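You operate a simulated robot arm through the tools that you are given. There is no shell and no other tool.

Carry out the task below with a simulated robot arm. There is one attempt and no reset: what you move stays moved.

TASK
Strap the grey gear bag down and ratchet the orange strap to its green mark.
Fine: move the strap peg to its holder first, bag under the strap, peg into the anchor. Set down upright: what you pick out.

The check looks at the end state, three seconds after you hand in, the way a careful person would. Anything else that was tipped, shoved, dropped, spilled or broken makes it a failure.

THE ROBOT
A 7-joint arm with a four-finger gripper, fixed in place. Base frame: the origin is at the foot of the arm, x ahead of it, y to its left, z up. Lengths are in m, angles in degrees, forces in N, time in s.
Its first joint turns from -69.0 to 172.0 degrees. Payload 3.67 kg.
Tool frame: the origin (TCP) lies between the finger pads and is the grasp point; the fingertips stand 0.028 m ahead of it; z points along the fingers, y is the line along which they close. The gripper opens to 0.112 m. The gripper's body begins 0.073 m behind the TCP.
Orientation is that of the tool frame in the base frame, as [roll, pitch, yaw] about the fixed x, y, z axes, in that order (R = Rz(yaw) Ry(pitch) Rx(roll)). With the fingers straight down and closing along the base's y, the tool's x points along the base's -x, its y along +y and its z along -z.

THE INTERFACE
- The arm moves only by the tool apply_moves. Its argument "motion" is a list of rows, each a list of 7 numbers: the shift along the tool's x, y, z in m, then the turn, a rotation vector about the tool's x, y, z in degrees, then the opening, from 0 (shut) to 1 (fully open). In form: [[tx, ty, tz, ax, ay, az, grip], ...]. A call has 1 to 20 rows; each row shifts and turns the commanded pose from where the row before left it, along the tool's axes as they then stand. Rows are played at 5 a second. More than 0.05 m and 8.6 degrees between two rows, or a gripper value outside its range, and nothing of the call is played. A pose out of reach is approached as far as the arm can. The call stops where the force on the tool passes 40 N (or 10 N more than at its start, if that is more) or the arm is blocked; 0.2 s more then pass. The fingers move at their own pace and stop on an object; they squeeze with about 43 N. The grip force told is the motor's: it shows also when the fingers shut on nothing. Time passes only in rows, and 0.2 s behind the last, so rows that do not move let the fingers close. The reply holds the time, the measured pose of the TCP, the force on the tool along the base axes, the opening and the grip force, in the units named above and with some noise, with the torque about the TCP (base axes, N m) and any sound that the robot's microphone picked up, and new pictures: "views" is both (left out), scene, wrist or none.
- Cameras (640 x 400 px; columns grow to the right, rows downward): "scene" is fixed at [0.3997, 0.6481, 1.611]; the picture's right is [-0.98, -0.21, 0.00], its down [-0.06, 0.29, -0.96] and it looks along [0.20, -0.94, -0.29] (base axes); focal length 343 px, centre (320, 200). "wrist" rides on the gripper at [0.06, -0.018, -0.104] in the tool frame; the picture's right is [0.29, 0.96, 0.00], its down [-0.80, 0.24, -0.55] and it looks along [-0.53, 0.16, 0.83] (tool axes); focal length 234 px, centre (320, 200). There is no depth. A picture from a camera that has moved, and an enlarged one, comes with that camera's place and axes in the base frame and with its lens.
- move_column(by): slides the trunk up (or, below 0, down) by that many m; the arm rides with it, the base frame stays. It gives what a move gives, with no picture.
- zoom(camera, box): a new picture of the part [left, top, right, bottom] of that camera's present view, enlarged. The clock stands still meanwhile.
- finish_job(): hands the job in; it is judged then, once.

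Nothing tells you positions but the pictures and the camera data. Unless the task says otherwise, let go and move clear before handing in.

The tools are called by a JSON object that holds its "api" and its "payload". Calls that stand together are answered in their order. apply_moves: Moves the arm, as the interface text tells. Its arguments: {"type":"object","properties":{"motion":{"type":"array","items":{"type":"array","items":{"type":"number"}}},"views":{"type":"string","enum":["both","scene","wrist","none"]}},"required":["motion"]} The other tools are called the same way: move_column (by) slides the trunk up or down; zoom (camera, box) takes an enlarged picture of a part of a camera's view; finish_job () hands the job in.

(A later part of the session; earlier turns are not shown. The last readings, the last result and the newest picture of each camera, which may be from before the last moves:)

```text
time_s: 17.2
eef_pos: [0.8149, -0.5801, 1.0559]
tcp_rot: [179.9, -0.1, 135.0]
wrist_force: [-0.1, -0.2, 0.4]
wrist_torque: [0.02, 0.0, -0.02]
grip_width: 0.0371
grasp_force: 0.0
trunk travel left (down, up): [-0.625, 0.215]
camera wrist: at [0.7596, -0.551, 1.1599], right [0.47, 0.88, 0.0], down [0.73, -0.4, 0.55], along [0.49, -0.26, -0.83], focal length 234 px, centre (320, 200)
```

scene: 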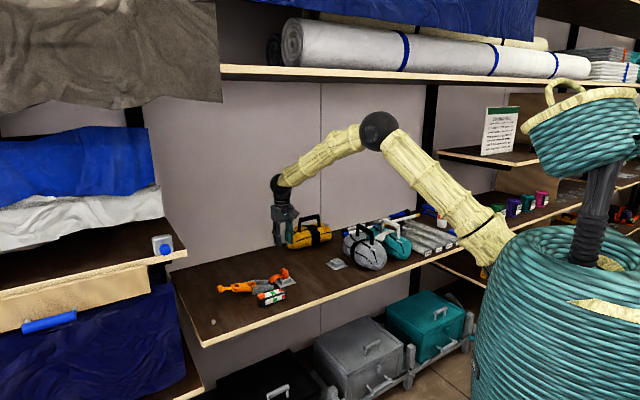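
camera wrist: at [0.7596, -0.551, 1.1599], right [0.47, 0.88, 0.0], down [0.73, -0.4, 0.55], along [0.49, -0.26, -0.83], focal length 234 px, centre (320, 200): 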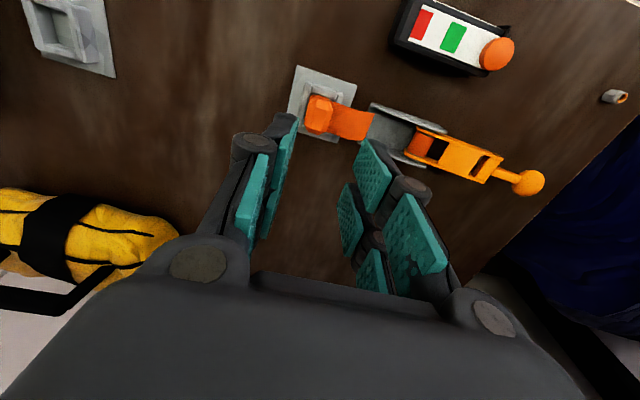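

The peg is parked in the holder. While I'm here I'll study the ratchet and the gauge.

{"api": "zoom", "payload": {"camera": "wrist", "box": [280, 0, 580, 210]}}

{"api": "zoom", "payload": {"camera": "scene", "box": [205, 255, 305, 320]}}

```text
1.90 times, centred on (430, 105) of wrist
camera zoom: at [0.7596, -0.551, 1.1599], right [0.47, 0.88, 0.0], down [0.73, -0.4, 0.55], along [0.49, -0.26, -0.83], focal length 446 px, centre (110, 381)
```

zoom: 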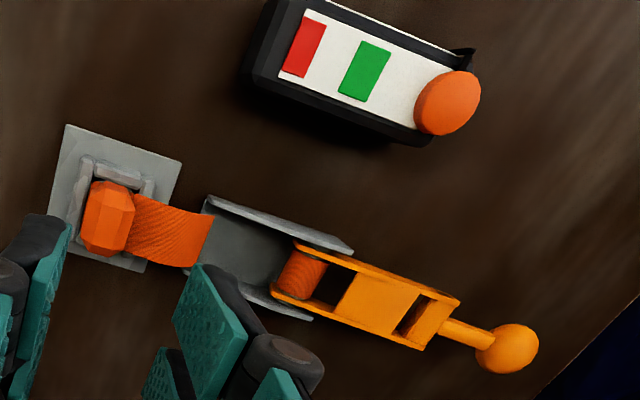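

```text
6.15 times, centred on (255, 288) of scene
camera zoom: at [0.3997, 0.6481, 1.611], right [-0.98, -0.21, 0.0], down [-0.06, 0.29, -0.96], along [0.2, -0.94, -0.29], focal length 2112 px, centre (720, -338)
```

zoom: 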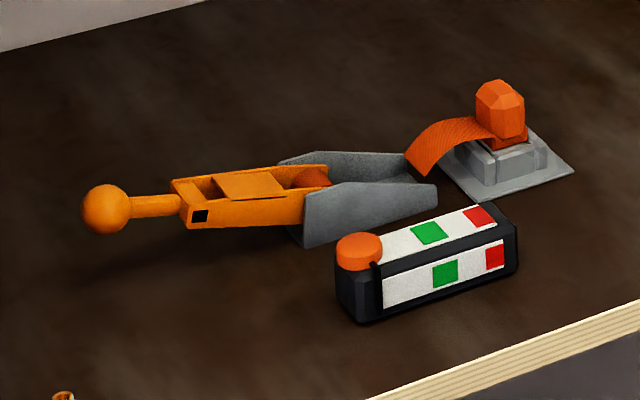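

The gauge's orange slider sits at its start end, with the green mark ahead of it and red beyond. Now for the bag: its handle bar is near d≈0.95, a≈-0.24, z≈1.02 in shelf coordinates (d is depth away from the robot, a is along the strap). I'll go above it to refine that.

{"api": "apply_moves", "payload": {"motion": [[0.0086, -0.04, -0.0115, 0, 0, 0, 0.6], [0.0086, -0.04, -0.0115, 0, 0, 0, 0.6], [0.0086, -0.04, -0.0115, 0, 0, 0, 0.6], [0.0086, -0.04, -0.0115, 0, 0, 0, 0.6], [0.0086, -0.04, -0.0115, 0, 0, 0, 0.6], [0.0086, -0.04, -0.0115, 0, 0, 0, 0.6], [0.0086, -0.04, -0.0115, 0, 0, 0, 0.6], [0.0086, -0.04, -0.0115, 0, 0, 0, 0.6], [0.0086, -0.04, -0.0115, 0, 0, 0, 0.6], [0.0086, -0.04, -0.0115, 0, 0, 0, 0.6], [0, 0, 0, 0, 0, 0, 0.6]], "views": "both"}}

```text
time_s: 19.6
eef_pos: [0.4704, -0.8027, 1.1713]
tcp_rot: [-180.0, 0.0, 135.0]
wrist_force: [1.2, 1.1, -0.5]
wrist_torque: [0.05, 0.06, -0.01]
grip_width: 0.0672
grasp_force: 0.1
trunk travel left (down, up): [-0.625, 0.215]
camera wrist: at [0.4156, -0.7725, 1.2753], right [0.47, 0.88, 0.0], down [0.73, -0.39, 0.55], along [0.49, -0.26, -0.83], focal length 234 px, centre (320, 200)
```

scene: 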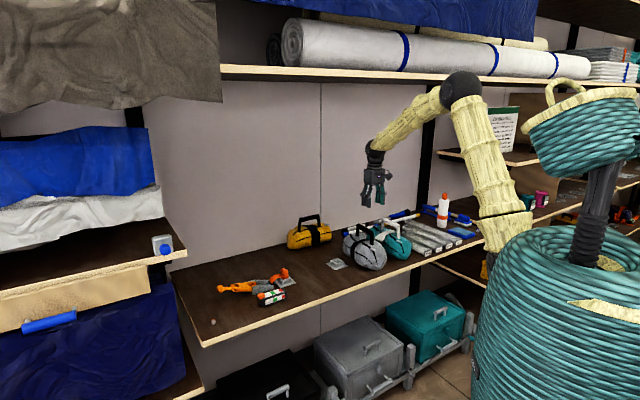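
wrist: 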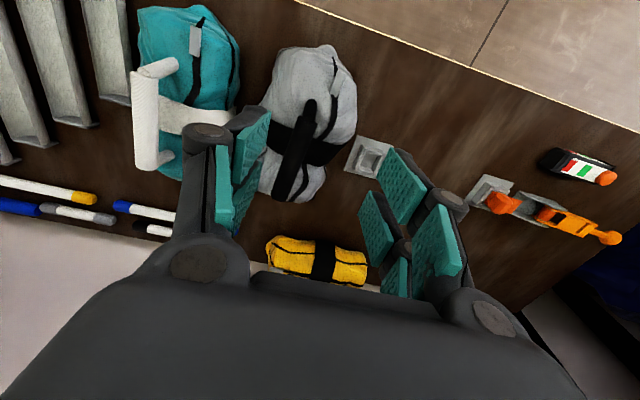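

{"api": "zoom", "payload": {"camera": "wrist", "box": [220, 40, 400, 210]}}

{"api": "zoom", "payload": {"camera": "scene", "box": [320, 210, 420, 280]}}

```text
2.35 times, centred on (310, 125) of wrist
camera zoom: at [0.4156, -0.7725, 1.2753], right [0.47, 0.88, 0.0], down [0.73, -0.39, 0.55], along [0.49, -0.26, -0.83], focal length 551 px, centre (344, 376)
```

zoom: 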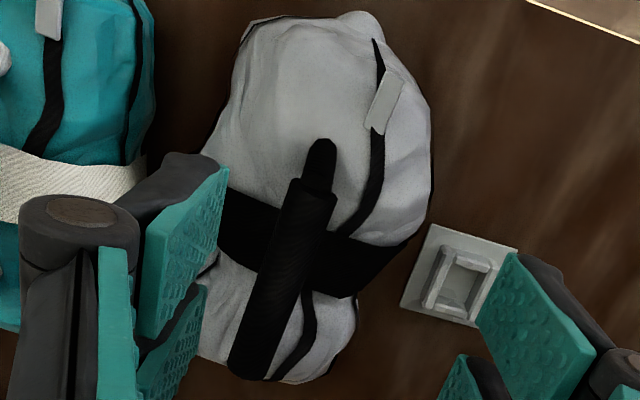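

```text
5.71 times, centred on (370, 245) of scene
camera zoom: at [0.3997, 0.6481, 1.611], right [-0.98, -0.21, 0.0], down [-0.06, 0.29, -0.96], along [0.2, -0.94, -0.29], focal length 1962 px, centre (34, -57)
```

zoom: 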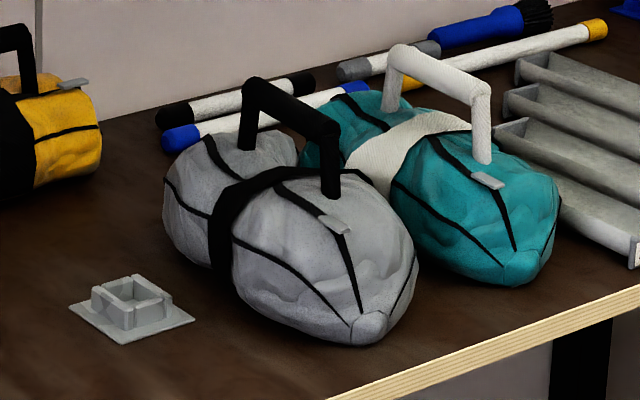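

The handle bar centre is at about d=0.955, a=-0.249, z≈1.02, turned about 4.6° from the depth axis. The bag is about 0.137 m wide, so it fits between the plates. I'll line up above the handle.

{"api": "apply_moves", "payload": {"motion": [[-0.028, -0.007, 0.02, 0, 0, 0, 0.6], [-0.029, -0.007, 0.02, 0, 0, 0, 0.6], [0, 0, 0.02, 0, 0, 4.6, 0.6], [0, 0, 0, 0, 0, 0, 0.6]], "views": "both"}}

```text
time_s: 20.6
eef_pos: [0.5003, -0.8535, 1.1114]
tcp_rot: [179.8, 0.0, 130.4]
wrist_force: [-0.5, 0.3, -0.8]
wrist_torque: [-0.03, -0.04, -0.03]
grip_width: 0.0675
grasp_force: 0.0
trunk travel left (down, up): [-0.625, 0.215]
camera wrist: at [0.4479, -0.8196, 1.216], right [0.54, 0.84, 0.0], down [0.7, -0.45, 0.55], along [0.47, -0.3, -0.83], focal length 234 px, centre (320, 200)
```

scene: 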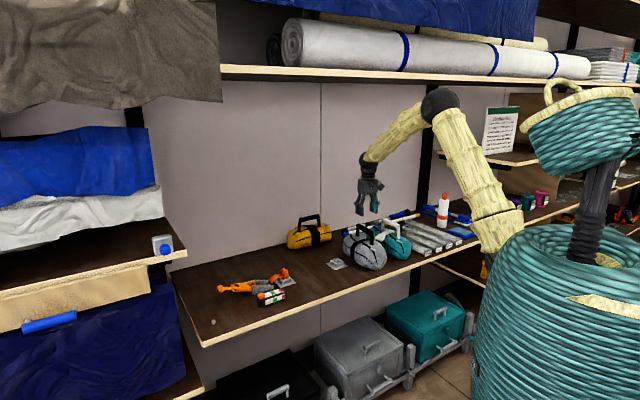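
wrist: 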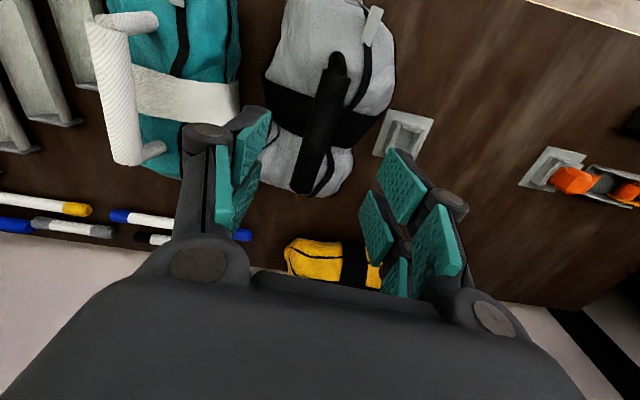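

{"api": "zoom", "payload": {"camera": "wrist", "box": [250, 0, 410, 210]}}

```text
1.90 times, centred on (330, 105) of wrist
camera zoom: at [0.4479, -0.8196, 1.216], right [0.54, 0.84, 0.0], down [0.7, -0.45, 0.55], along [0.47, -0.3, -0.83], focal length 446 px, centre (301, 381)
```

zoom: 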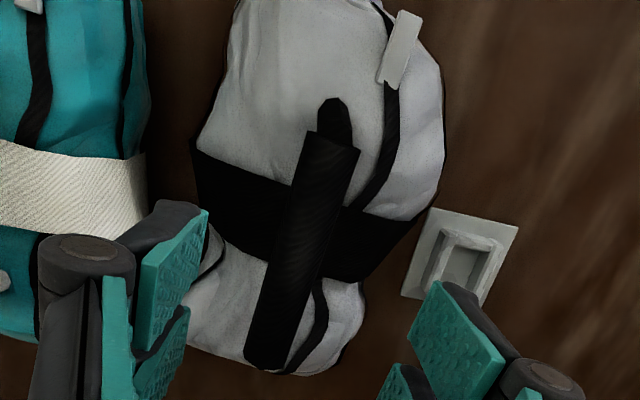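

The tool is well aligned with the handle. I'll descend so the fingers straddle the bar, without closing.

{"api": "apply_moves", "payload": {"motion": [[-0.006, 0, 0.02, 0, 0, 0, 0.55], [0, 0, 0.02, 0, 0, 0, 0.55], [0, 0, 0.02, 0, 0, 0, 0.55], [0, 0, 0.018, 0, 0, 0, 0.55], [0, 0, 0.012, 0, 0, 0, 0.55], [0, 0, 0, 0, 0, 0, 0.55]], "views": "both"}}

```text
time_s: 22.0
eef_pos: [0.5046, -0.8536, 1.0245]
tcp_rot: [-180.0, 0.1, 130.5]
wrist_force: [-0.5, -0.1, -0.6]
wrist_torque: [0.01, 0.03, 0.01]
grip_width: 0.0619
grasp_force: 0.1
trunk travel left (down, up): [-0.625, 0.215]
camera wrist: at [0.4519, -0.8201, 1.1286], right [0.54, 0.84, 0.0], down [0.7, -0.45, 0.56], along [0.47, -0.3, -0.83], focal length 234 px, centre (320, 200)
```

scene: 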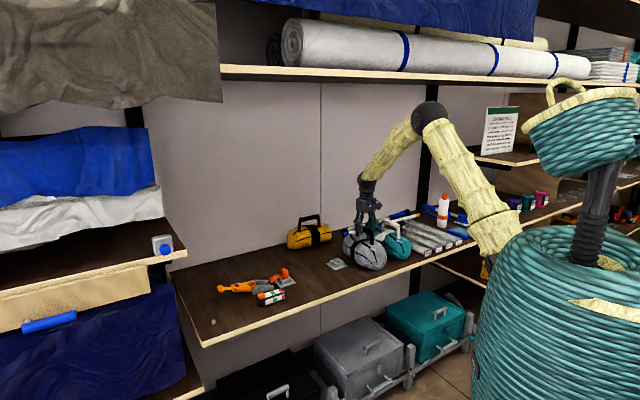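
wrist: 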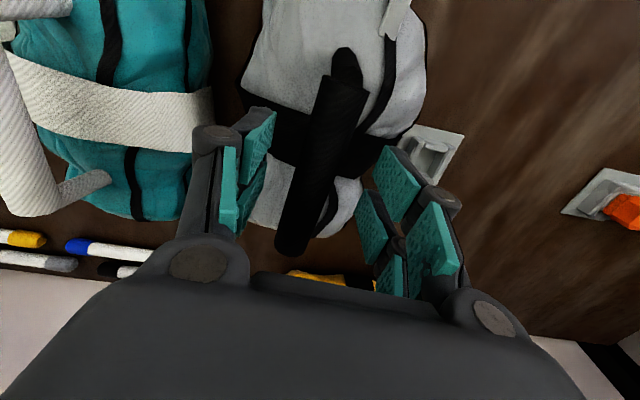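

{"api": "zoom", "payload": {"camera": "scene", "box": [330, 180, 420, 275]}}

{"api": "zoom", "payload": {"camera": "wrist", "box": [220, 40, 440, 270]}}

```text
4.21 times, centred on (375, 228) of scene
camera zoom: at [0.3997, 0.6481, 1.611], right [-0.98, -0.21, 0.0], down [-0.06, 0.29, -0.96], along [0.2, -0.94, -0.29], focal length 1445 px, centre (88, 84)
```

zoom: 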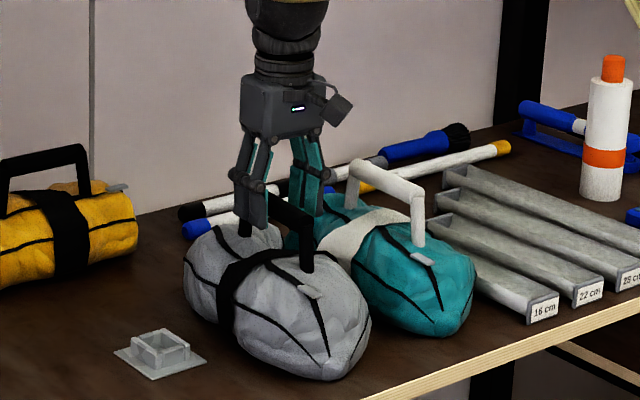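

```text
1.74 times, centred on (330, 155) of wrist
camera zoom: at [0.4519, -0.8201, 1.1286], right [0.54, 0.84, 0.0], down [0.7, -0.45, 0.56], along [0.47, -0.3, -0.83], focal length 407 px, centre (303, 278)
```

zoom: 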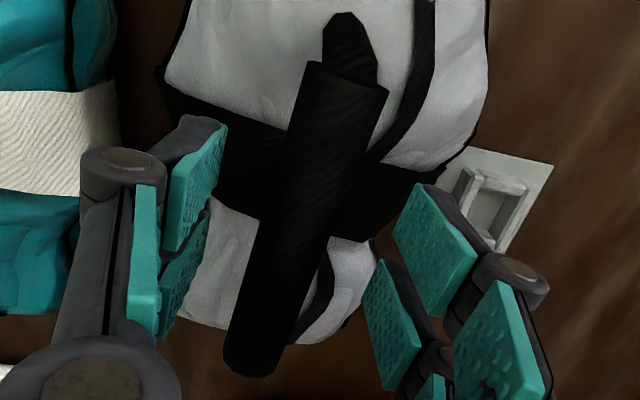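

The handle is centred between the fingers. I'll close on it, then lift a little and check the load.

{"api": "apply_moves", "payload": {"motion": [[-0.001, -0.0025, 0.005, 0, 0, 0, 0.55], [0, 0, 0, 0, 0, 0, 0.3], [0, 0, 0, 0, 0, 0, 0.1], [0, 0, 0, 0, 0, 0, 0], [0, 0, 0, 0, 0, 0, 0]], "views": "none"}}

{"api": "apply_moves", "payload": {"motion": [[0, 0, -0.005, 0, 0, 0, 0], [0, 0, -0.01, 0, 0, 0, 0], [0, 0, -0.015, 0, 0, 0, 0], [0, 0, 0, 0, 0, 0, 0]], "views": "both"}}

```text
time_s: 23.2
eef_pos: [0.5027, -0.8604, 1.0171]
tcp_rot: [-180.0, -0.1, 130.4]
wrist_force: [0.5, 0.4, -4.3]
wrist_torque: [0.02, 0.02, -0.03]
grip_width: 0.0226
grasp_force: 43.1
trunk travel left (down, up): [-0.625, 0.215]
```

```text
time_s: 24.2
eef_pos: [0.5036, -0.8629, 1.043]
tcp_rot: [179.9, -0.1, 130.4]
wrist_force: [-0.5, 0.2, -3.2]
wrist_torque: [-0.01, 0.01, -0.01]
grip_width: 0.0227
grasp_force: 42.9
trunk travel left (down, up): [-0.625, 0.215]
camera wrist: at [0.4508, -0.8282, 1.1483], right [0.54, 0.84, 0.0], down [0.7, -0.45, 0.55], along [0.46, -0.3, -0.83], focal length 234 px, centre (320, 200)
```

scene: 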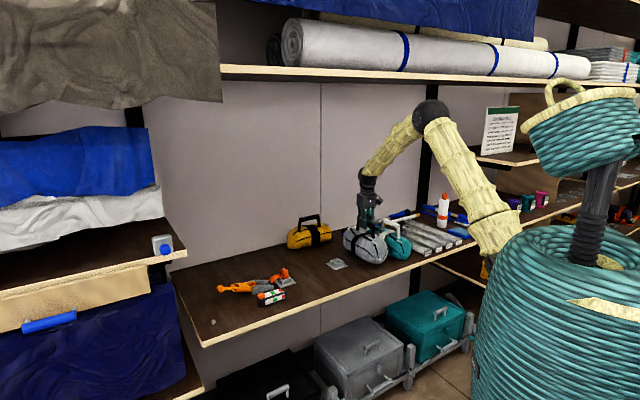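
wrist: 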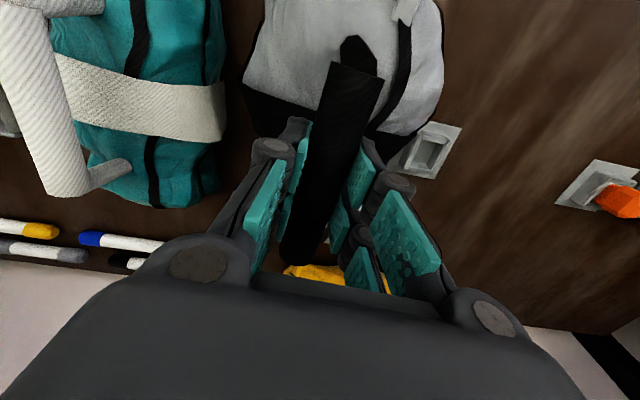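

The load reads about 3 N, so the bag is light. I'll lift it higher and confirm that it hangs level and clears its neighbours.

{"api": "apply_moves", "payload": {"motion": [[0, 0, -0.015, 0, 0, 0, 0], [0, 0, -0.02, 0, 0, 0, 0], [0, 0, -0.02, 0, 0, 0, 0], [0, 0, -0.02, 0, 0, 0, 0], [0, 0, 0, 0, 0, 0, 0]], "views": "both"}}

{"api": "zoom", "payload": {"camera": "scene", "box": [300, 170, 430, 285]}}

```text
time_s: 25.4
eef_pos: [0.5039, -0.8595, 1.1214]
tcp_rot: [-180.0, 0.0, 130.3]
wrist_force: [-1.0, -0.1, -4.0]
wrist_torque: [0.0, 0.02, 0.0]
grip_width: 0.0227
grasp_force: 43.4
trunk travel left (down, up): [-0.625, 0.215]
camera wrist: at [0.4512, -0.8253, 1.2256], right [0.54, 0.84, 0.0], down [0.7, -0.45, 0.55], along [0.47, -0.3, -0.83], focal length 234 px, centre (320, 200)
```

scene: 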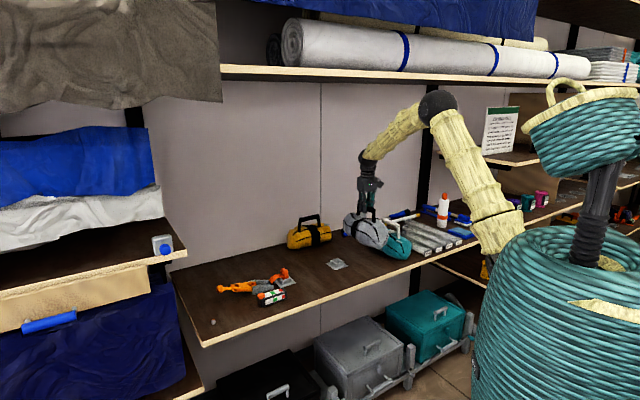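
wrist: 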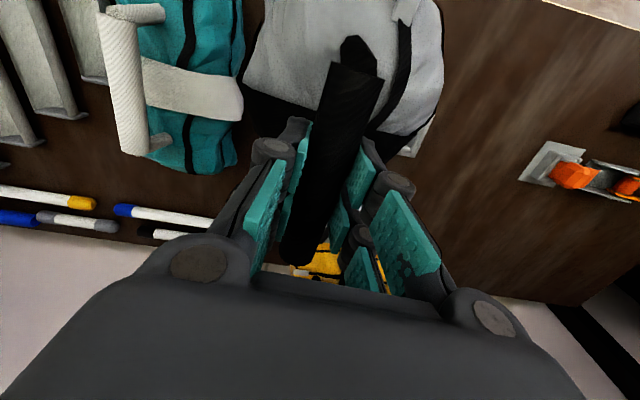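

```text
3.48 times, centred on (365, 228) of scene
camera zoom: at [0.3997, 0.6481, 1.611], right [-0.98, -0.21, 0.0], down [-0.06, 0.29, -0.96], along [0.2, -0.94, -0.29], focal length 1194 px, centre (164, 104)
```

zoom: 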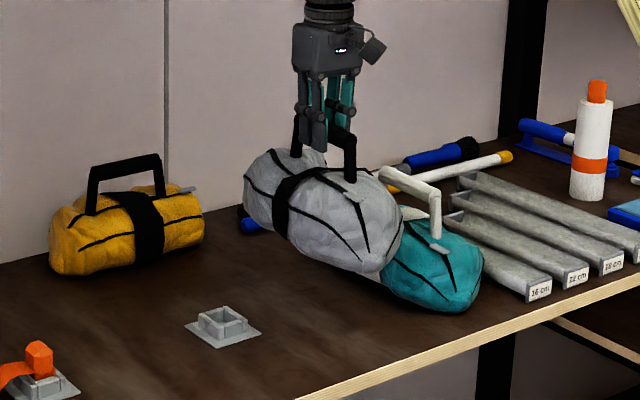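

The bag hangs level and clear. I'll square it up by turning back 4.6°, then carry it to the midpoint between the anchor and the holder on the strap line.

{"api": "apply_moves", "payload": {"motion": [[0, 0, 0, 0, 0, -4.6, 0], [-0.0025, 0.031, 0, 0, 0, 0, 0], [-0.0025, 0.031, 0, 0, 0, 0, 0], [-0.0025, 0.031, 0, 0, 0, 0, 0], [-0.0025, 0.031, 0, 0, 0, 0, 0], [-0.0025, 0.031, 0, 0, 0, 0, 0], [-0.0025, 0.031, 0, 0, 0, 0, 0], [-0.0025, 0.031, 0, 0, 0, 0, 0], [-0.0025, 0.031, 0, 0, 0, 0, 0], [-0.0025, 0.032, 0, 0, 0, 0, 0], [0, 0, 0, 0, 0, 0, 0]], "views": "both"}}

{"api": "zoom", "payload": {"camera": "scene", "box": [210, 190, 390, 310]}}

```text
time_s: 27.8
eef_pos: [0.7159, -0.6778, 1.1223]
tcp_rot: [179.9, 0.1, 135.0]
wrist_force: [0.6, -0.3, -3.6]
wrist_torque: [-0.04, 0.01, 0.0]
grip_width: 0.0225
grasp_force: 43.1
trunk travel left (down, up): [-0.625, 0.215]
camera wrist: at [0.6609, -0.6477, 1.2263], right [0.47, 0.88, 0.0], down [0.73, -0.39, 0.55], along [0.49, -0.26, -0.83], focal length 234 px, centre (320, 200)
```

scene: 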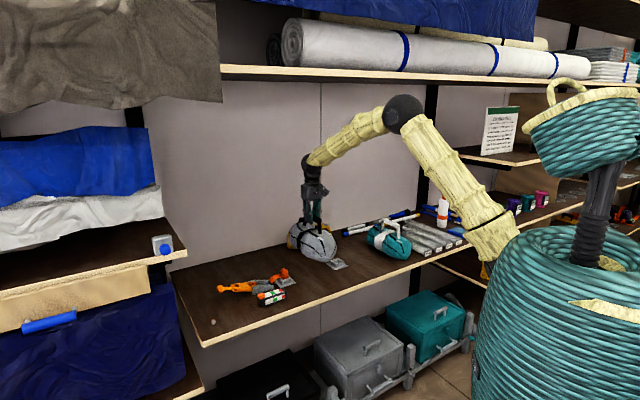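
wrist: 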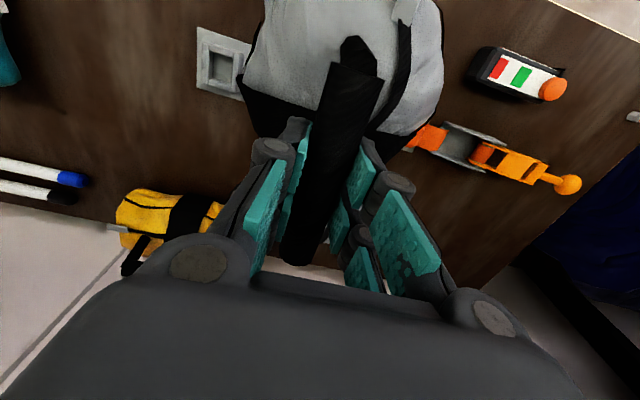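

```text
3.33 times, centred on (300, 250) of scene
camera zoom: at [0.3997, 0.6481, 1.611], right [-0.98, -0.21, 0.0], down [-0.06, 0.29, -0.96], along [0.2, -0.94, -0.29], focal length 1144 px, centre (387, 33)
```

zoom: 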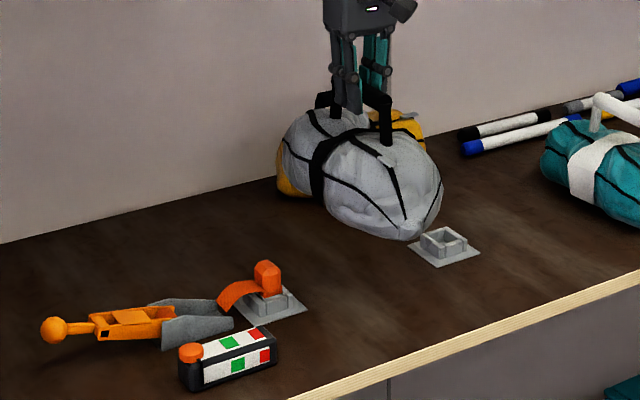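

The bag is centred between the plates. I'll lower it slowly towards its resting height (TCP ≈ 1.016).

{"api": "apply_moves", "payload": {"motion": [[0, 0, 0.02, 0, 0, 0, 0], [0, 0, 0.02, 0, 0, 0, 0], [0, 0, 0.02, 0, 0, 0, 0], [0, 0, 0.015, 0, 0, 0, 0], [0, 0, 0.012, 0, 0, 0, 0], [0, 0, 0.01, 0, 0, 0, 0], [0, 0, 0.004, 0, 0, 0, 0], [0, 0, 0.003, 0, 0, 0, 0], [0, 0, 0, 0, 0, 0, 0]], "views": "both"}}

{"api": "zoom", "payload": {"camera": "scene", "box": [240, 200, 390, 300]}}

```text
time_s: 29.8
eef_pos: [0.7168, -0.679, 1.017]
tcp_rot: [-180.0, -0.1, 135.0]
wrist_force: [0.3, -0.4, -3.7]
wrist_torque: [0.03, -0.01, 0.03]
grip_width: 0.0228
grasp_force: 42.8
trunk travel left (down, up): [-0.625, 0.215]
camera wrist: at [0.6616, -0.6481, 1.1208], right [0.47, 0.88, 0.0], down [0.73, -0.39, 0.55], along [0.49, -0.26, -0.83], focal length 234 px, centre (320, 200)
```

scene: 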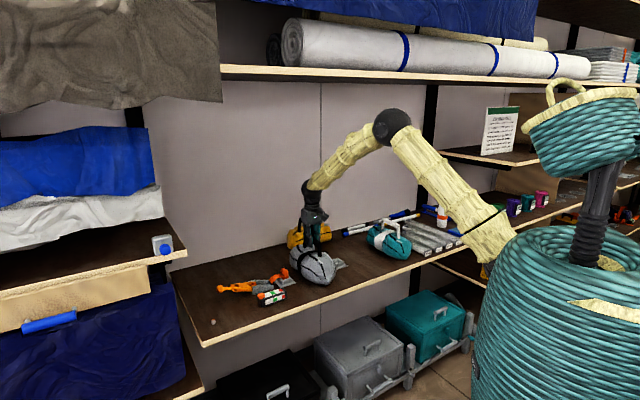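
wrist: 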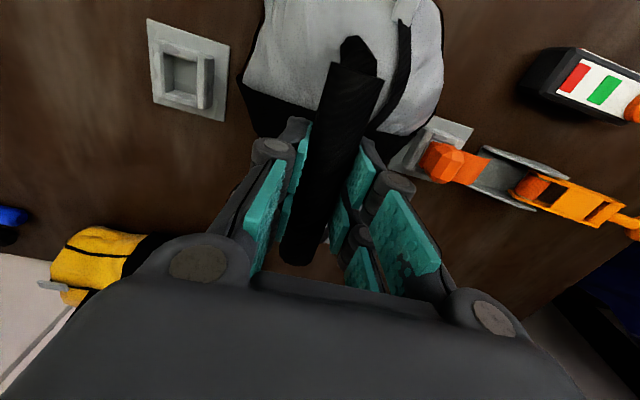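

```text
4.00 times, centred on (315, 250) of scene
camera zoom: at [0.3997, 0.6481, 1.611], right [-0.98, -0.21, 0.0], down [-0.06, 0.29, -0.96], along [0.2, -0.94, -0.29], focal length 1373 px, centre (340, 0)
```

zoom: 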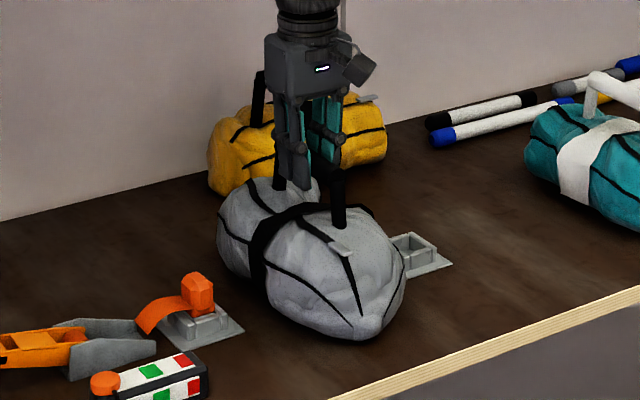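

The force shows the bag is still hanging a hair above the board. I'll ease down in millimetre steps until the weight comes off.

{"api": "apply_moves", "payload": {"motion": [[0, 0, 0.001, 0, 0, 0, 0], [0, 0, 0.001, 0, 0, 0, 0], [0, 0, 0.001, 0, 0, 0, 0], [0, 0, 0, 0, 0, 0, 0]], "views": "none"}}

```text
time_s: 30.8
eef_pos: [0.7158, -0.6787, 1.0134]
tcp_rot: [180.0, 0.0, 135.0]
wrist_force: [-0.2, -0.6, -3.5]
wrist_torque: [0.0, 0.07, 0.02]
grip_width: 0.0229
grasp_force: 42.6
trunk travel left (down, up): [-0.625, 0.215]
```

{"api": "apply_moves", "payload": {"motion": [[0, 0, 0.001, 0, 0, 0, 0], [0, 0, 0.001, 0, 0, 0, 0], [0, 0, 0, 0, 0, 0, 0]], "views": "none"}}

```text
time_s: 31.6
eef_pos: [0.7165, -0.6782, 1.0118]
tcp_rot: [-179.9, 0.0, 135.0]
wrist_force: [0.9, -1.3, 1.9]
wrist_torque: [0.26, 0.33, -0.02]
grip_width: 0.0227
grasp_force: 43.1
trunk travel left (down, up): [-0.625, 0.215]
```

The bag is resting on the board. I'll release the handle and rise straight up.

{"api": "apply_moves", "payload": {"motion": [[0, 0, 0, 0, 0, 0, 0.3], [0, 0, 0, 0, 0, 0, 0.5], [0, 0, 0, 0, 0, 0, 0.5], [0, 0, -0.01, 0, 0, 0, 0.5], [0, 0, -0.02, 0, 0, 0, 0.5], [0, 0, -0.03, 0, 0, 0, 0.5], [0, 0, -0.04, 0, 0, 0, 0.5], [0, 0, -0.04, 0, 0, 0, 0.5], [0, 0, 0, 0, 0, 0, 0.5]], "views": "both"}}

{"api": "zoom", "payload": {"camera": "scene", "box": [240, 200, 390, 300]}}

{"api": "zoom", "payload": {"camera": "wrist", "box": [200, 0, 440, 200]}}

```text
time_s: 33.6
eef_pos: [0.7163, -0.6781, 1.1504]
tcp_rot: [180.0, -0.1, 134.9]
wrist_force: [-0.5, 0.4, -0.2]
wrist_torque: [0.01, 0.03, 0.04]
grip_width: 0.0561
grasp_force: 0.0
trunk travel left (down, up): [-0.625, 0.215]
camera wrist: at [0.6616, -0.649, 1.2557], right [0.47, 0.88, 0.0], down [0.73, -0.39, 0.55], along [0.49, -0.26, -0.83], focal length 234 px, centre (320, 200)
```

scene: 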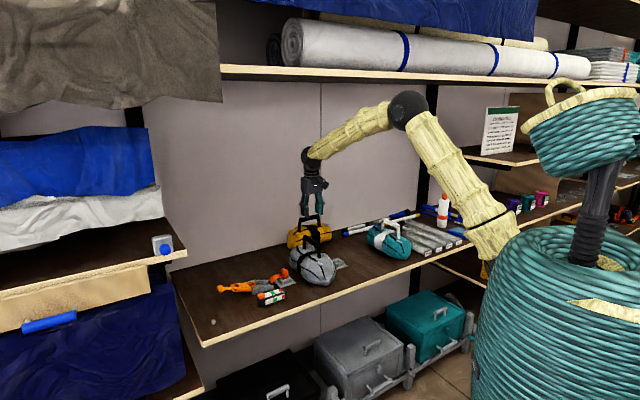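
wrist: 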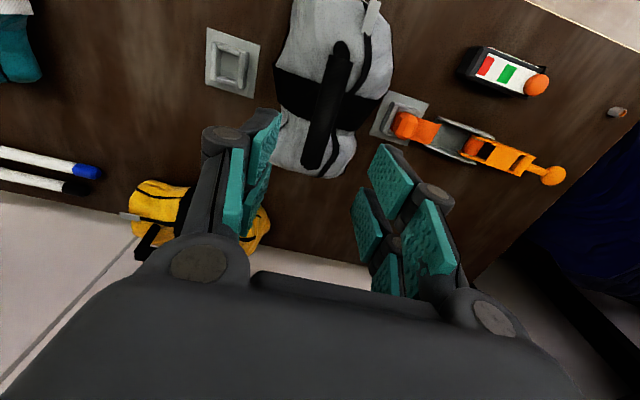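

```text
4.00 times, centred on (315, 250) of scene
camera zoom: at [0.3997, 0.6481, 1.611], right [-0.98, -0.21, 0.0], down [-0.06, 0.29, -0.96], along [0.2, -0.94, -0.29], focal length 1373 px, centre (340, 0)
```

zoom: 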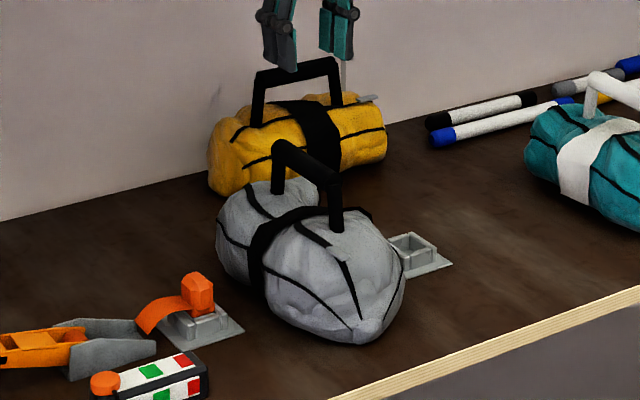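

```text
2.00 times, centred on (320, 100) of wrist
camera zoom: at [0.6616, -0.649, 1.2557], right [0.47, 0.88, 0.0], down [0.73, -0.39, 0.55], along [0.49, -0.26, -0.83], focal length 468 px, centre (320, 400)
```

zoom: 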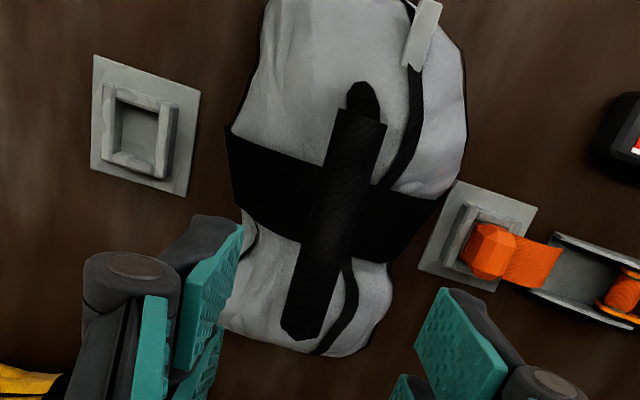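

The bag stands upright with its band on the strap line. Now I'll go back for the peg in the holder with the same narrow opening I used to release it.

{"api": "apply_moves", "payload": {"motion": [[0, 0.0343, 0, 0, 0, 0, 0.33], [0, 0.0343, 0, 0, 0, 0, 0.33], [0, 0.0343, 0, 0, 0, 0, 0.33], [0, 0.0342, 0, 0, 0, 0, 0.33], [0, 0, 0.04, 0, 0, 0, 0.33], [0, 0, 0.04, 0, 0, 0, 0.33], [0, 0, 0.04, 0, 0, 0, 0.33], [0, 0, 0.04, 0, 0, 0, 0.33], [0, 0, 0, 0, 0, 0, 0.33]], "views": "both"}}

{"api": "zoom", "payload": {"camera": "wrist", "box": [230, 50, 430, 210]}}

{"api": "zoom", "payload": {"camera": "scene", "box": [240, 210, 350, 300]}}

```text
time_s: 35.6
eef_pos: [0.812, -0.5799, 0.9929]
tcp_rot: [180.0, 0.1, 135.0]
wrist_force: [-0.8, -0.5, -0.3]
wrist_torque: [-0.02, -0.02, 0.01]
grip_width: 0.0368
grasp_force: 0.0
trunk travel left (down, up): [-0.625, 0.215]
camera wrist: at [0.7575, -0.5507, 1.0976], right [0.47, 0.88, 0.0], down [0.73, -0.39, 0.55], along [0.49, -0.26, -0.83], focal length 234 px, centre (320, 200)
```

scene: 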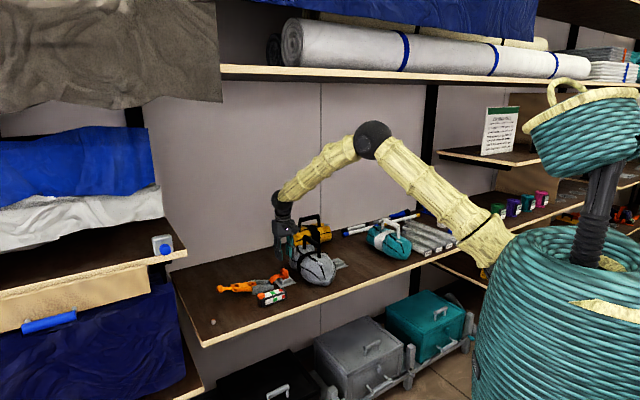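
wrist: 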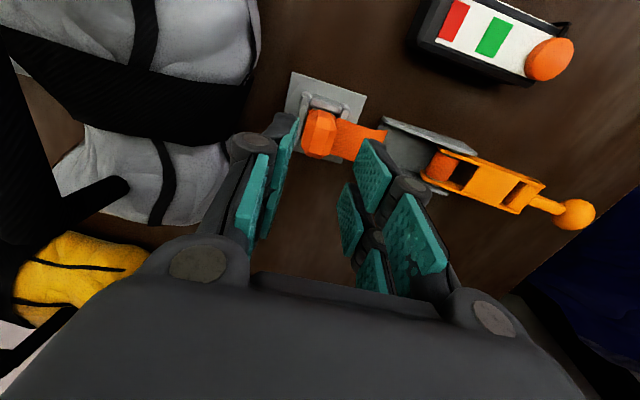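

```text
2.50 times, centred on (330, 130) of wrist
camera zoom: at [0.7575, -0.5507, 1.0976], right [0.47, 0.88, 0.0], down [0.73, -0.39, 0.55], along [0.49, -0.26, -0.83], focal length 585 px, centre (295, 375)
```

zoom: 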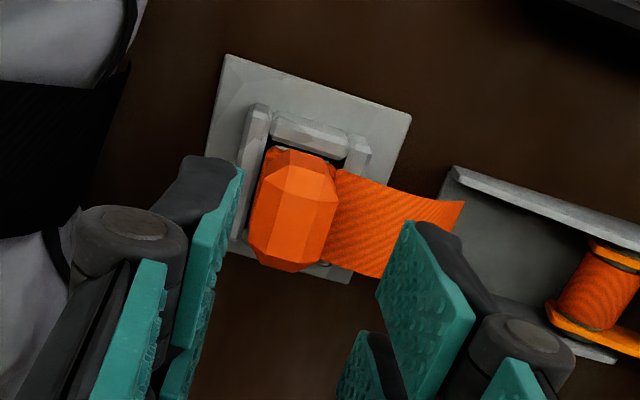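

```text
4.44 times, centred on (295, 255) of scene
camera zoom: at [0.3997, 0.6481, 1.611], right [-0.98, -0.21, 0.0], down [-0.06, 0.29, -0.96], along [0.2, -0.94, -0.29], focal length 1526 px, centre (431, -44)
```

zoom: 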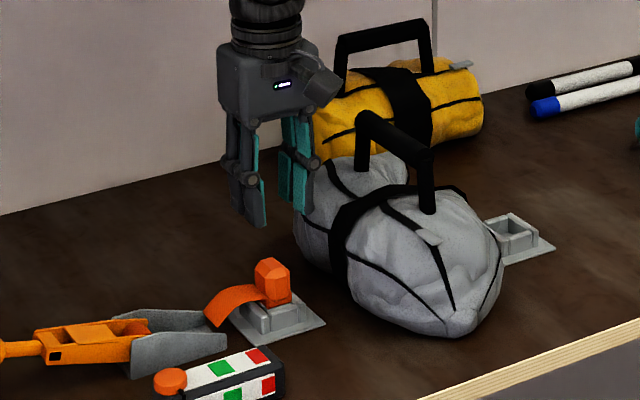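

The view is clear and the peg is aligned. I'll descend to the same grasp height and close.

{"api": "apply_moves", "payload": {"motion": [[0, 0, 0.025, 0, 0, 0, 0.33], [0, 0, 0.025, 0, 0, 0, 0.33], [0, 0, 0.02, 0, 0, 0, 0.33], [0, 0, 0.006, 0, 0, 0, 0.33], [0, 0, 0, 0, 0, 0, 0.33], [0, 0, 0, 0, 0, 0, 0.1], [0, 0, 0, 0, 0, 0, 0], [0, 0, 0, 0, 0, 0, 0]], "views": "both"}}

```text
time_s: 37.4
eef_pos: [0.8138, -0.5814, 0.9163]
tcp_rot: [-180.0, 0.1, 135.1]
wrist_force: [0.6, 0.9, 1.4]
wrist_torque: [0.03, -0.03, 0.03]
grip_width: 0.0253
grasp_force: 43.4
trunk travel left (down, up): [-0.625, 0.215]
camera wrist: at [0.7586, -0.5512, 1.0209], right [0.47, 0.88, 0.0], down [0.73, -0.39, 0.55], along [0.49, -0.26, -0.83], focal length 234 px, centre (320, 200)
```

scene: 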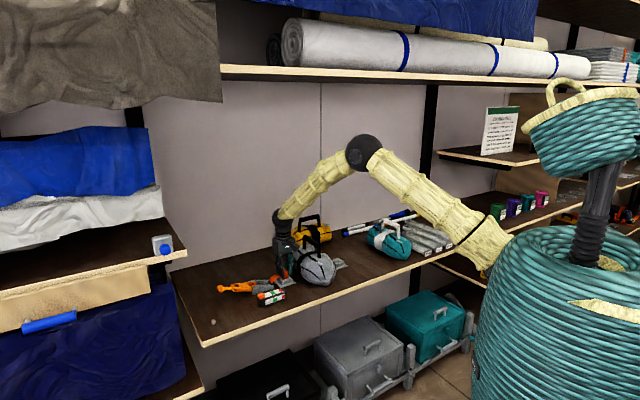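
wrist: 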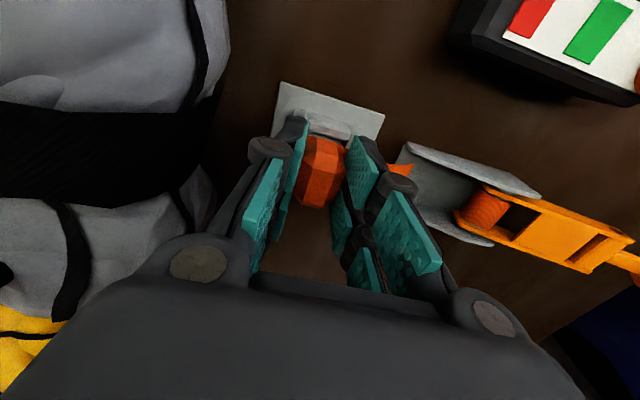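

The peg is gripped. I'll lift it above the handle height in steps.

{"api": "apply_moves", "payload": {"motion": [[0, 0, -0.006, 0, 0, 0, 0], [0, 0, -0.008, 0, 0, 0, 0], [0, 0, -0.016, 0, 0, 0, 0], [0, 0, -0.03, 0, 0, 0, 0], [0, 0, -0.03, 0, 0, 0, 0], [0, 0, -0.04, 0, 0, 0, 0], [0, 0, -0.04, 0, 0, 0, 0], [0, 0, -0.04, 0, 0, 0, 0], [0, 0, -0.03, 0, 0, 0, 0], [0, 0, 0, 0, 0, 0, 0]], "views": "both"}}

{"api": "zoom", "payload": {"camera": "scene", "box": [200, 180, 360, 310]}}

```text
time_s: 39.6
eef_pos: [0.8138, -0.5819, 1.1565]
tcp_rot: [180.0, -0.1, 134.9]
wrist_force: [0.3, -0.5, -1.1]
wrist_torque: [0.01, 0.04, -0.02]
grip_width: 0.0254
grasp_force: 43.2
trunk travel left (down, up): [-0.625, 0.215]
camera wrist: at [0.759, -0.5521, 1.2593], right [0.47, 0.88, 0.0], down [0.73, -0.39, 0.55], along [0.49, -0.26, -0.83], focal length 234 px, centre (320, 200)
```

scene: 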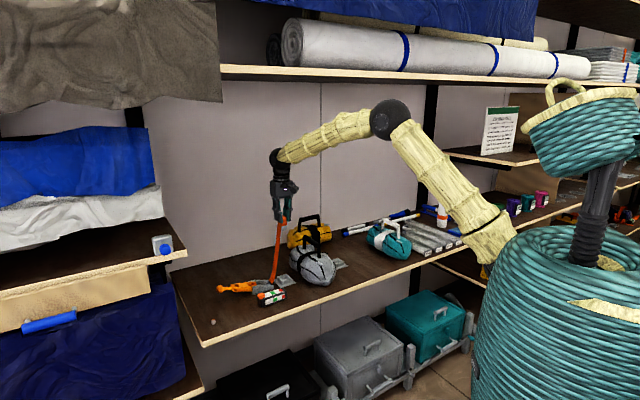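
wrist: 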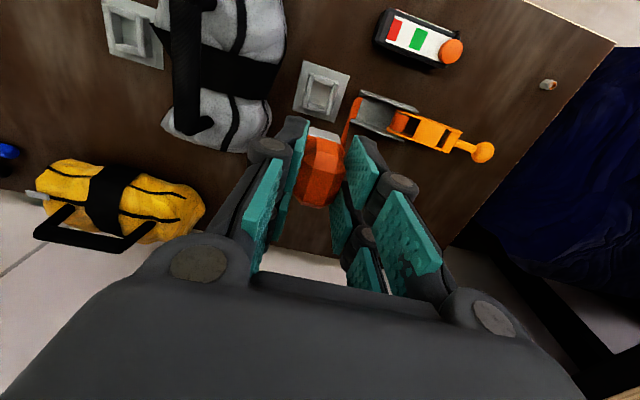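

```text
3.08 times, centred on (280, 245) of scene
camera zoom: at [0.3997, 0.6481, 1.611], right [-0.98, -0.21, 0.0], down [-0.06, 0.29, -0.96], along [0.2, -0.94, -0.29], focal length 1056 px, centre (443, 62)
```

zoom: 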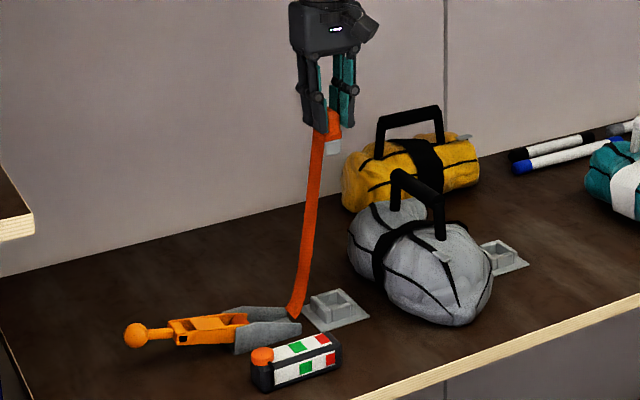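

The strap pays out freely. I'll carry the peg over the bag towards the anchor, staying high, and watch for strap tension.

{"api": "apply_moves", "payload": {"motion": [[0, -0.03, 0, 0, 0, 0, 0], [0, -0.03, 0, 0, 0, 0, 0], [0, -0.03, 0, 0, 0, 0, 0], [0, -0.03, 0, 0, 0, 0, 0], [0, -0.03, 0, 0, 0, 0, 0], [0, 0, 0, 0, 0, 0, 0]], "views": "both"}}

{"api": "zoom", "payload": {"camera": "scene", "box": [200, 180, 360, 310]}}

```text
time_s: 41.0
eef_pos: [0.7084, -0.6875, 1.1549]
tcp_rot: [180.0, 0.0, 135.0]
wrist_force: [0.6, -0.1, -0.9]
wrist_torque: [-0.04, 0.03, -0.02]
grip_width: 0.0252
grasp_force: 43.2
trunk travel left (down, up): [-0.625, 0.215]
camera wrist: at [0.6529, -0.6572, 1.2598], right [0.47, 0.88, 0.0], down [0.73, -0.39, 0.55], along [0.49, -0.26, -0.83], focal length 234 px, centre (320, 200)
```

scene: 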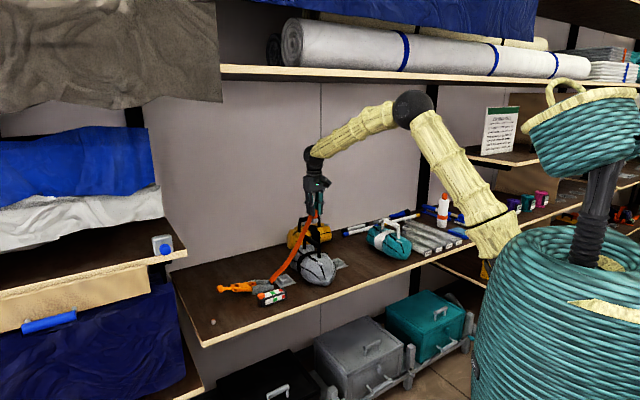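
wrist: 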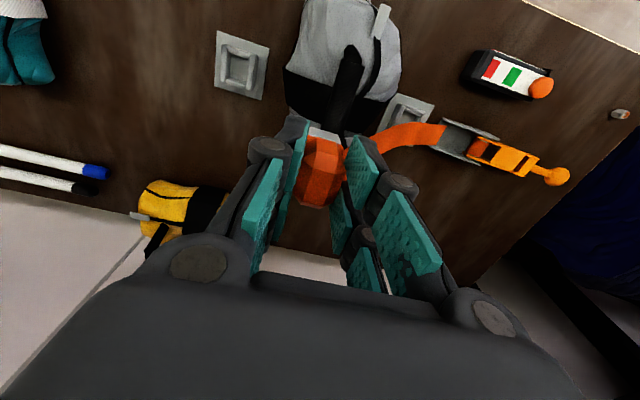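

```text
3.08 times, centred on (280, 245) of scene
camera zoom: at [0.3997, 0.6481, 1.611], right [-0.98, -0.21, 0.0], down [-0.06, 0.29, -0.96], along [0.2, -0.94, -0.29], focal length 1056 px, centre (443, 62)
```

zoom: 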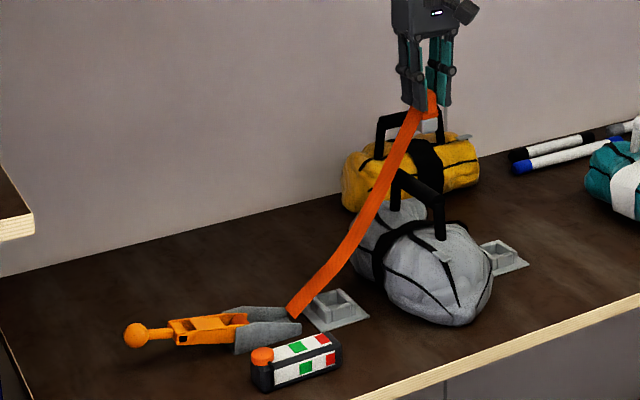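

{"api": "apply_moves", "payload": {"motion": [[0, -0.03, 0, 0, 0, 0, 0], [0, -0.03, 0, 0, 0, 0, 0], [0, -0.032, 0, 0, 0, 0, 0], [0, -0.032, 0, 0, 0, 0, 0], [0, 0, 0, 0, 0, 0, 0]], "views": "both"}}

{"api": "zoom", "payload": {"camera": "scene", "box": [220, 180, 380, 310]}}

```text
time_s: 42.2
eef_pos: [0.621, -0.7764, 1.1562]
tcp_rot: [-180.0, 0.0, 135.1]
wrist_force: [-0.7, 1.1, -0.6]
wrist_torque: [-0.01, 0.0, -0.01]
grip_width: 0.0255
grasp_force: 42.7
trunk travel left (down, up): [-0.625, 0.215]
camera wrist: at [0.5655, -0.7453, 1.2608], right [0.47, 0.88, 0.0], down [0.73, -0.39, 0.55], along [0.49, -0.26, -0.83], focal length 234 px, centre (320, 200)
```

scene: 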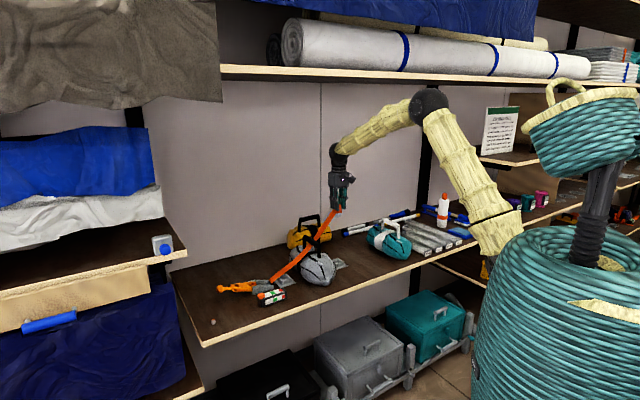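
wrist: 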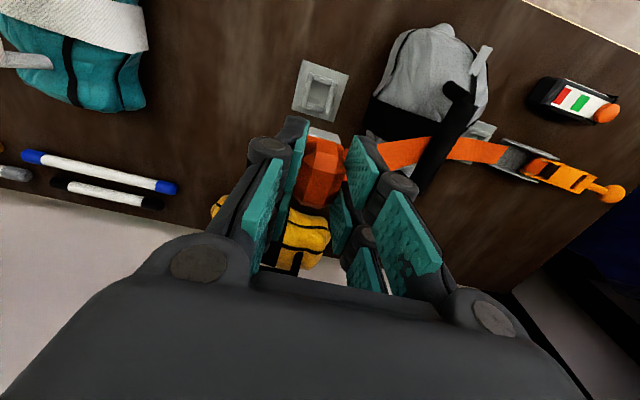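

```text
3.08 times, centred on (300, 245) of scene
camera zoom: at [0.3997, 0.6481, 1.611], right [-0.98, -0.21, 0.0], down [-0.06, 0.29, -0.96], along [0.2, -0.94, -0.29], focal length 1056 px, centre (382, 62)
```

zoom: 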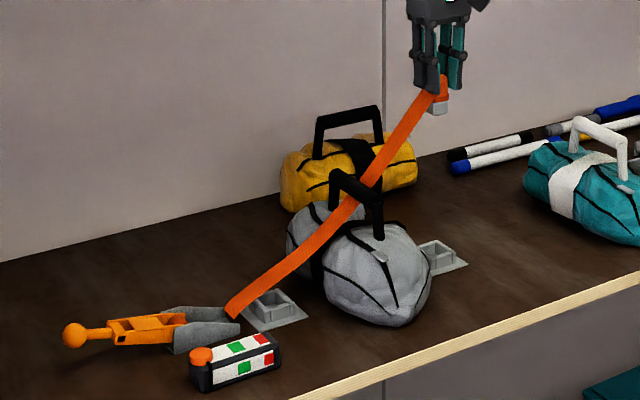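

The strap now runs over the bag and under its handle. I'll descend to just above the anchor and compare the alignment with the earlier reference picture.

{"api": "apply_moves", "payload": {"motion": [[-0.0006, 0, 0.04, 0, 0, 0, 0], [0, 0, 0.04, 0, 0, 0, 0], [0, 0, 0.04, 0, 0, 0, 0], [0, 0, 0.04, 0, 0, 0, 0], [0, 0, 0.04, 0, 0, 0, 0], [0, 0, 0, 0, 0, 0, 0]], "views": "both"}}

{"api": "zoom", "payload": {"camera": "wrist", "box": [260, 60, 400, 160]}}

{"api": "zoom", "payload": {"camera": "scene", "box": [240, 200, 380, 310]}}

```text
time_s: 43.6
eef_pos: [0.6188, -0.775, 0.9558]
tcp_rot: [-179.9, 0.0, 135.0]
wrist_force: [-0.4, -0.6, -2.0]
wrist_torque: [0.05, -0.03, -0.01]
grip_width: 0.0253
grasp_force: 42.4
trunk travel left (down, up): [-0.625, 0.215]
camera wrist: at [0.5634, -0.7456, 1.06], right [0.47, 0.88, 0.0], down [0.73, -0.39, 0.55], along [0.49, -0.26, -0.83], focal length 234 px, centre (320, 200)
```

scene: 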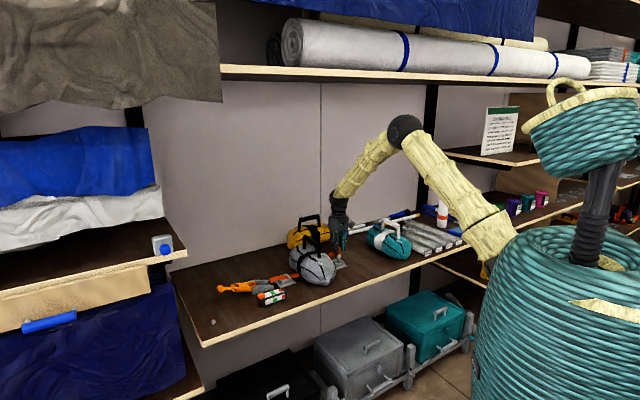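
wrist: 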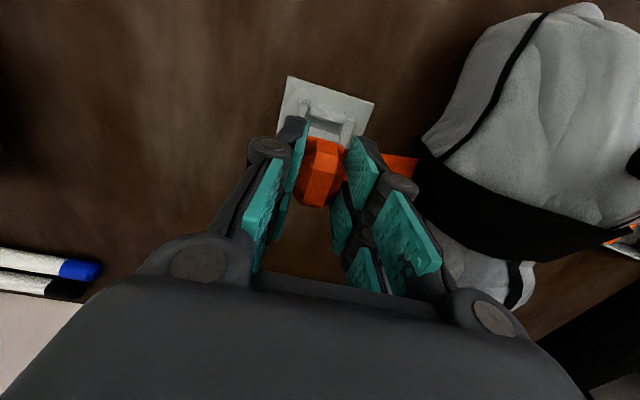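

```text
4.00 times, centred on (330, 110) of wrist
camera zoom: at [0.5634, -0.7456, 1.06], right [0.47, 0.88, 0.0], down [0.73, -0.39, 0.55], along [0.49, -0.26, -0.83], focal length 937 px, centre (280, 560)
```

zoom: 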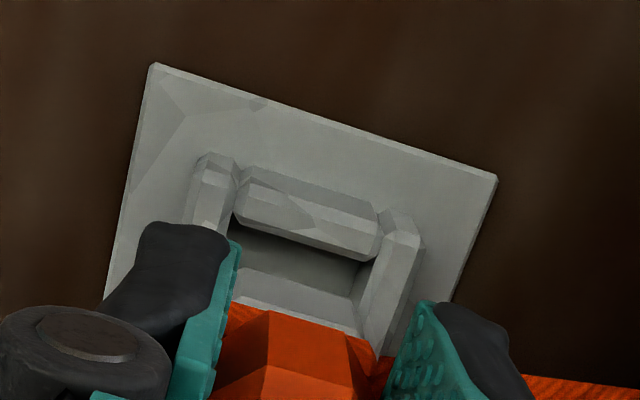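

```text
3.64 times, centred on (310, 255) of scene
camera zoom: at [0.3997, 0.6481, 1.611], right [-0.98, -0.21, 0.0], down [-0.06, 0.29, -0.96], along [0.2, -0.94, -0.29], focal length 1248 px, centre (356, 0)
```

zoom: 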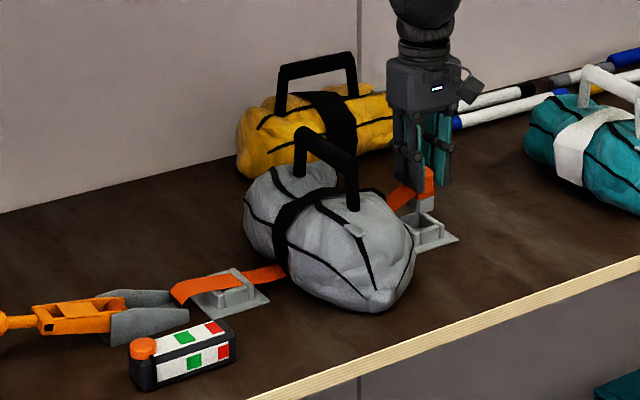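

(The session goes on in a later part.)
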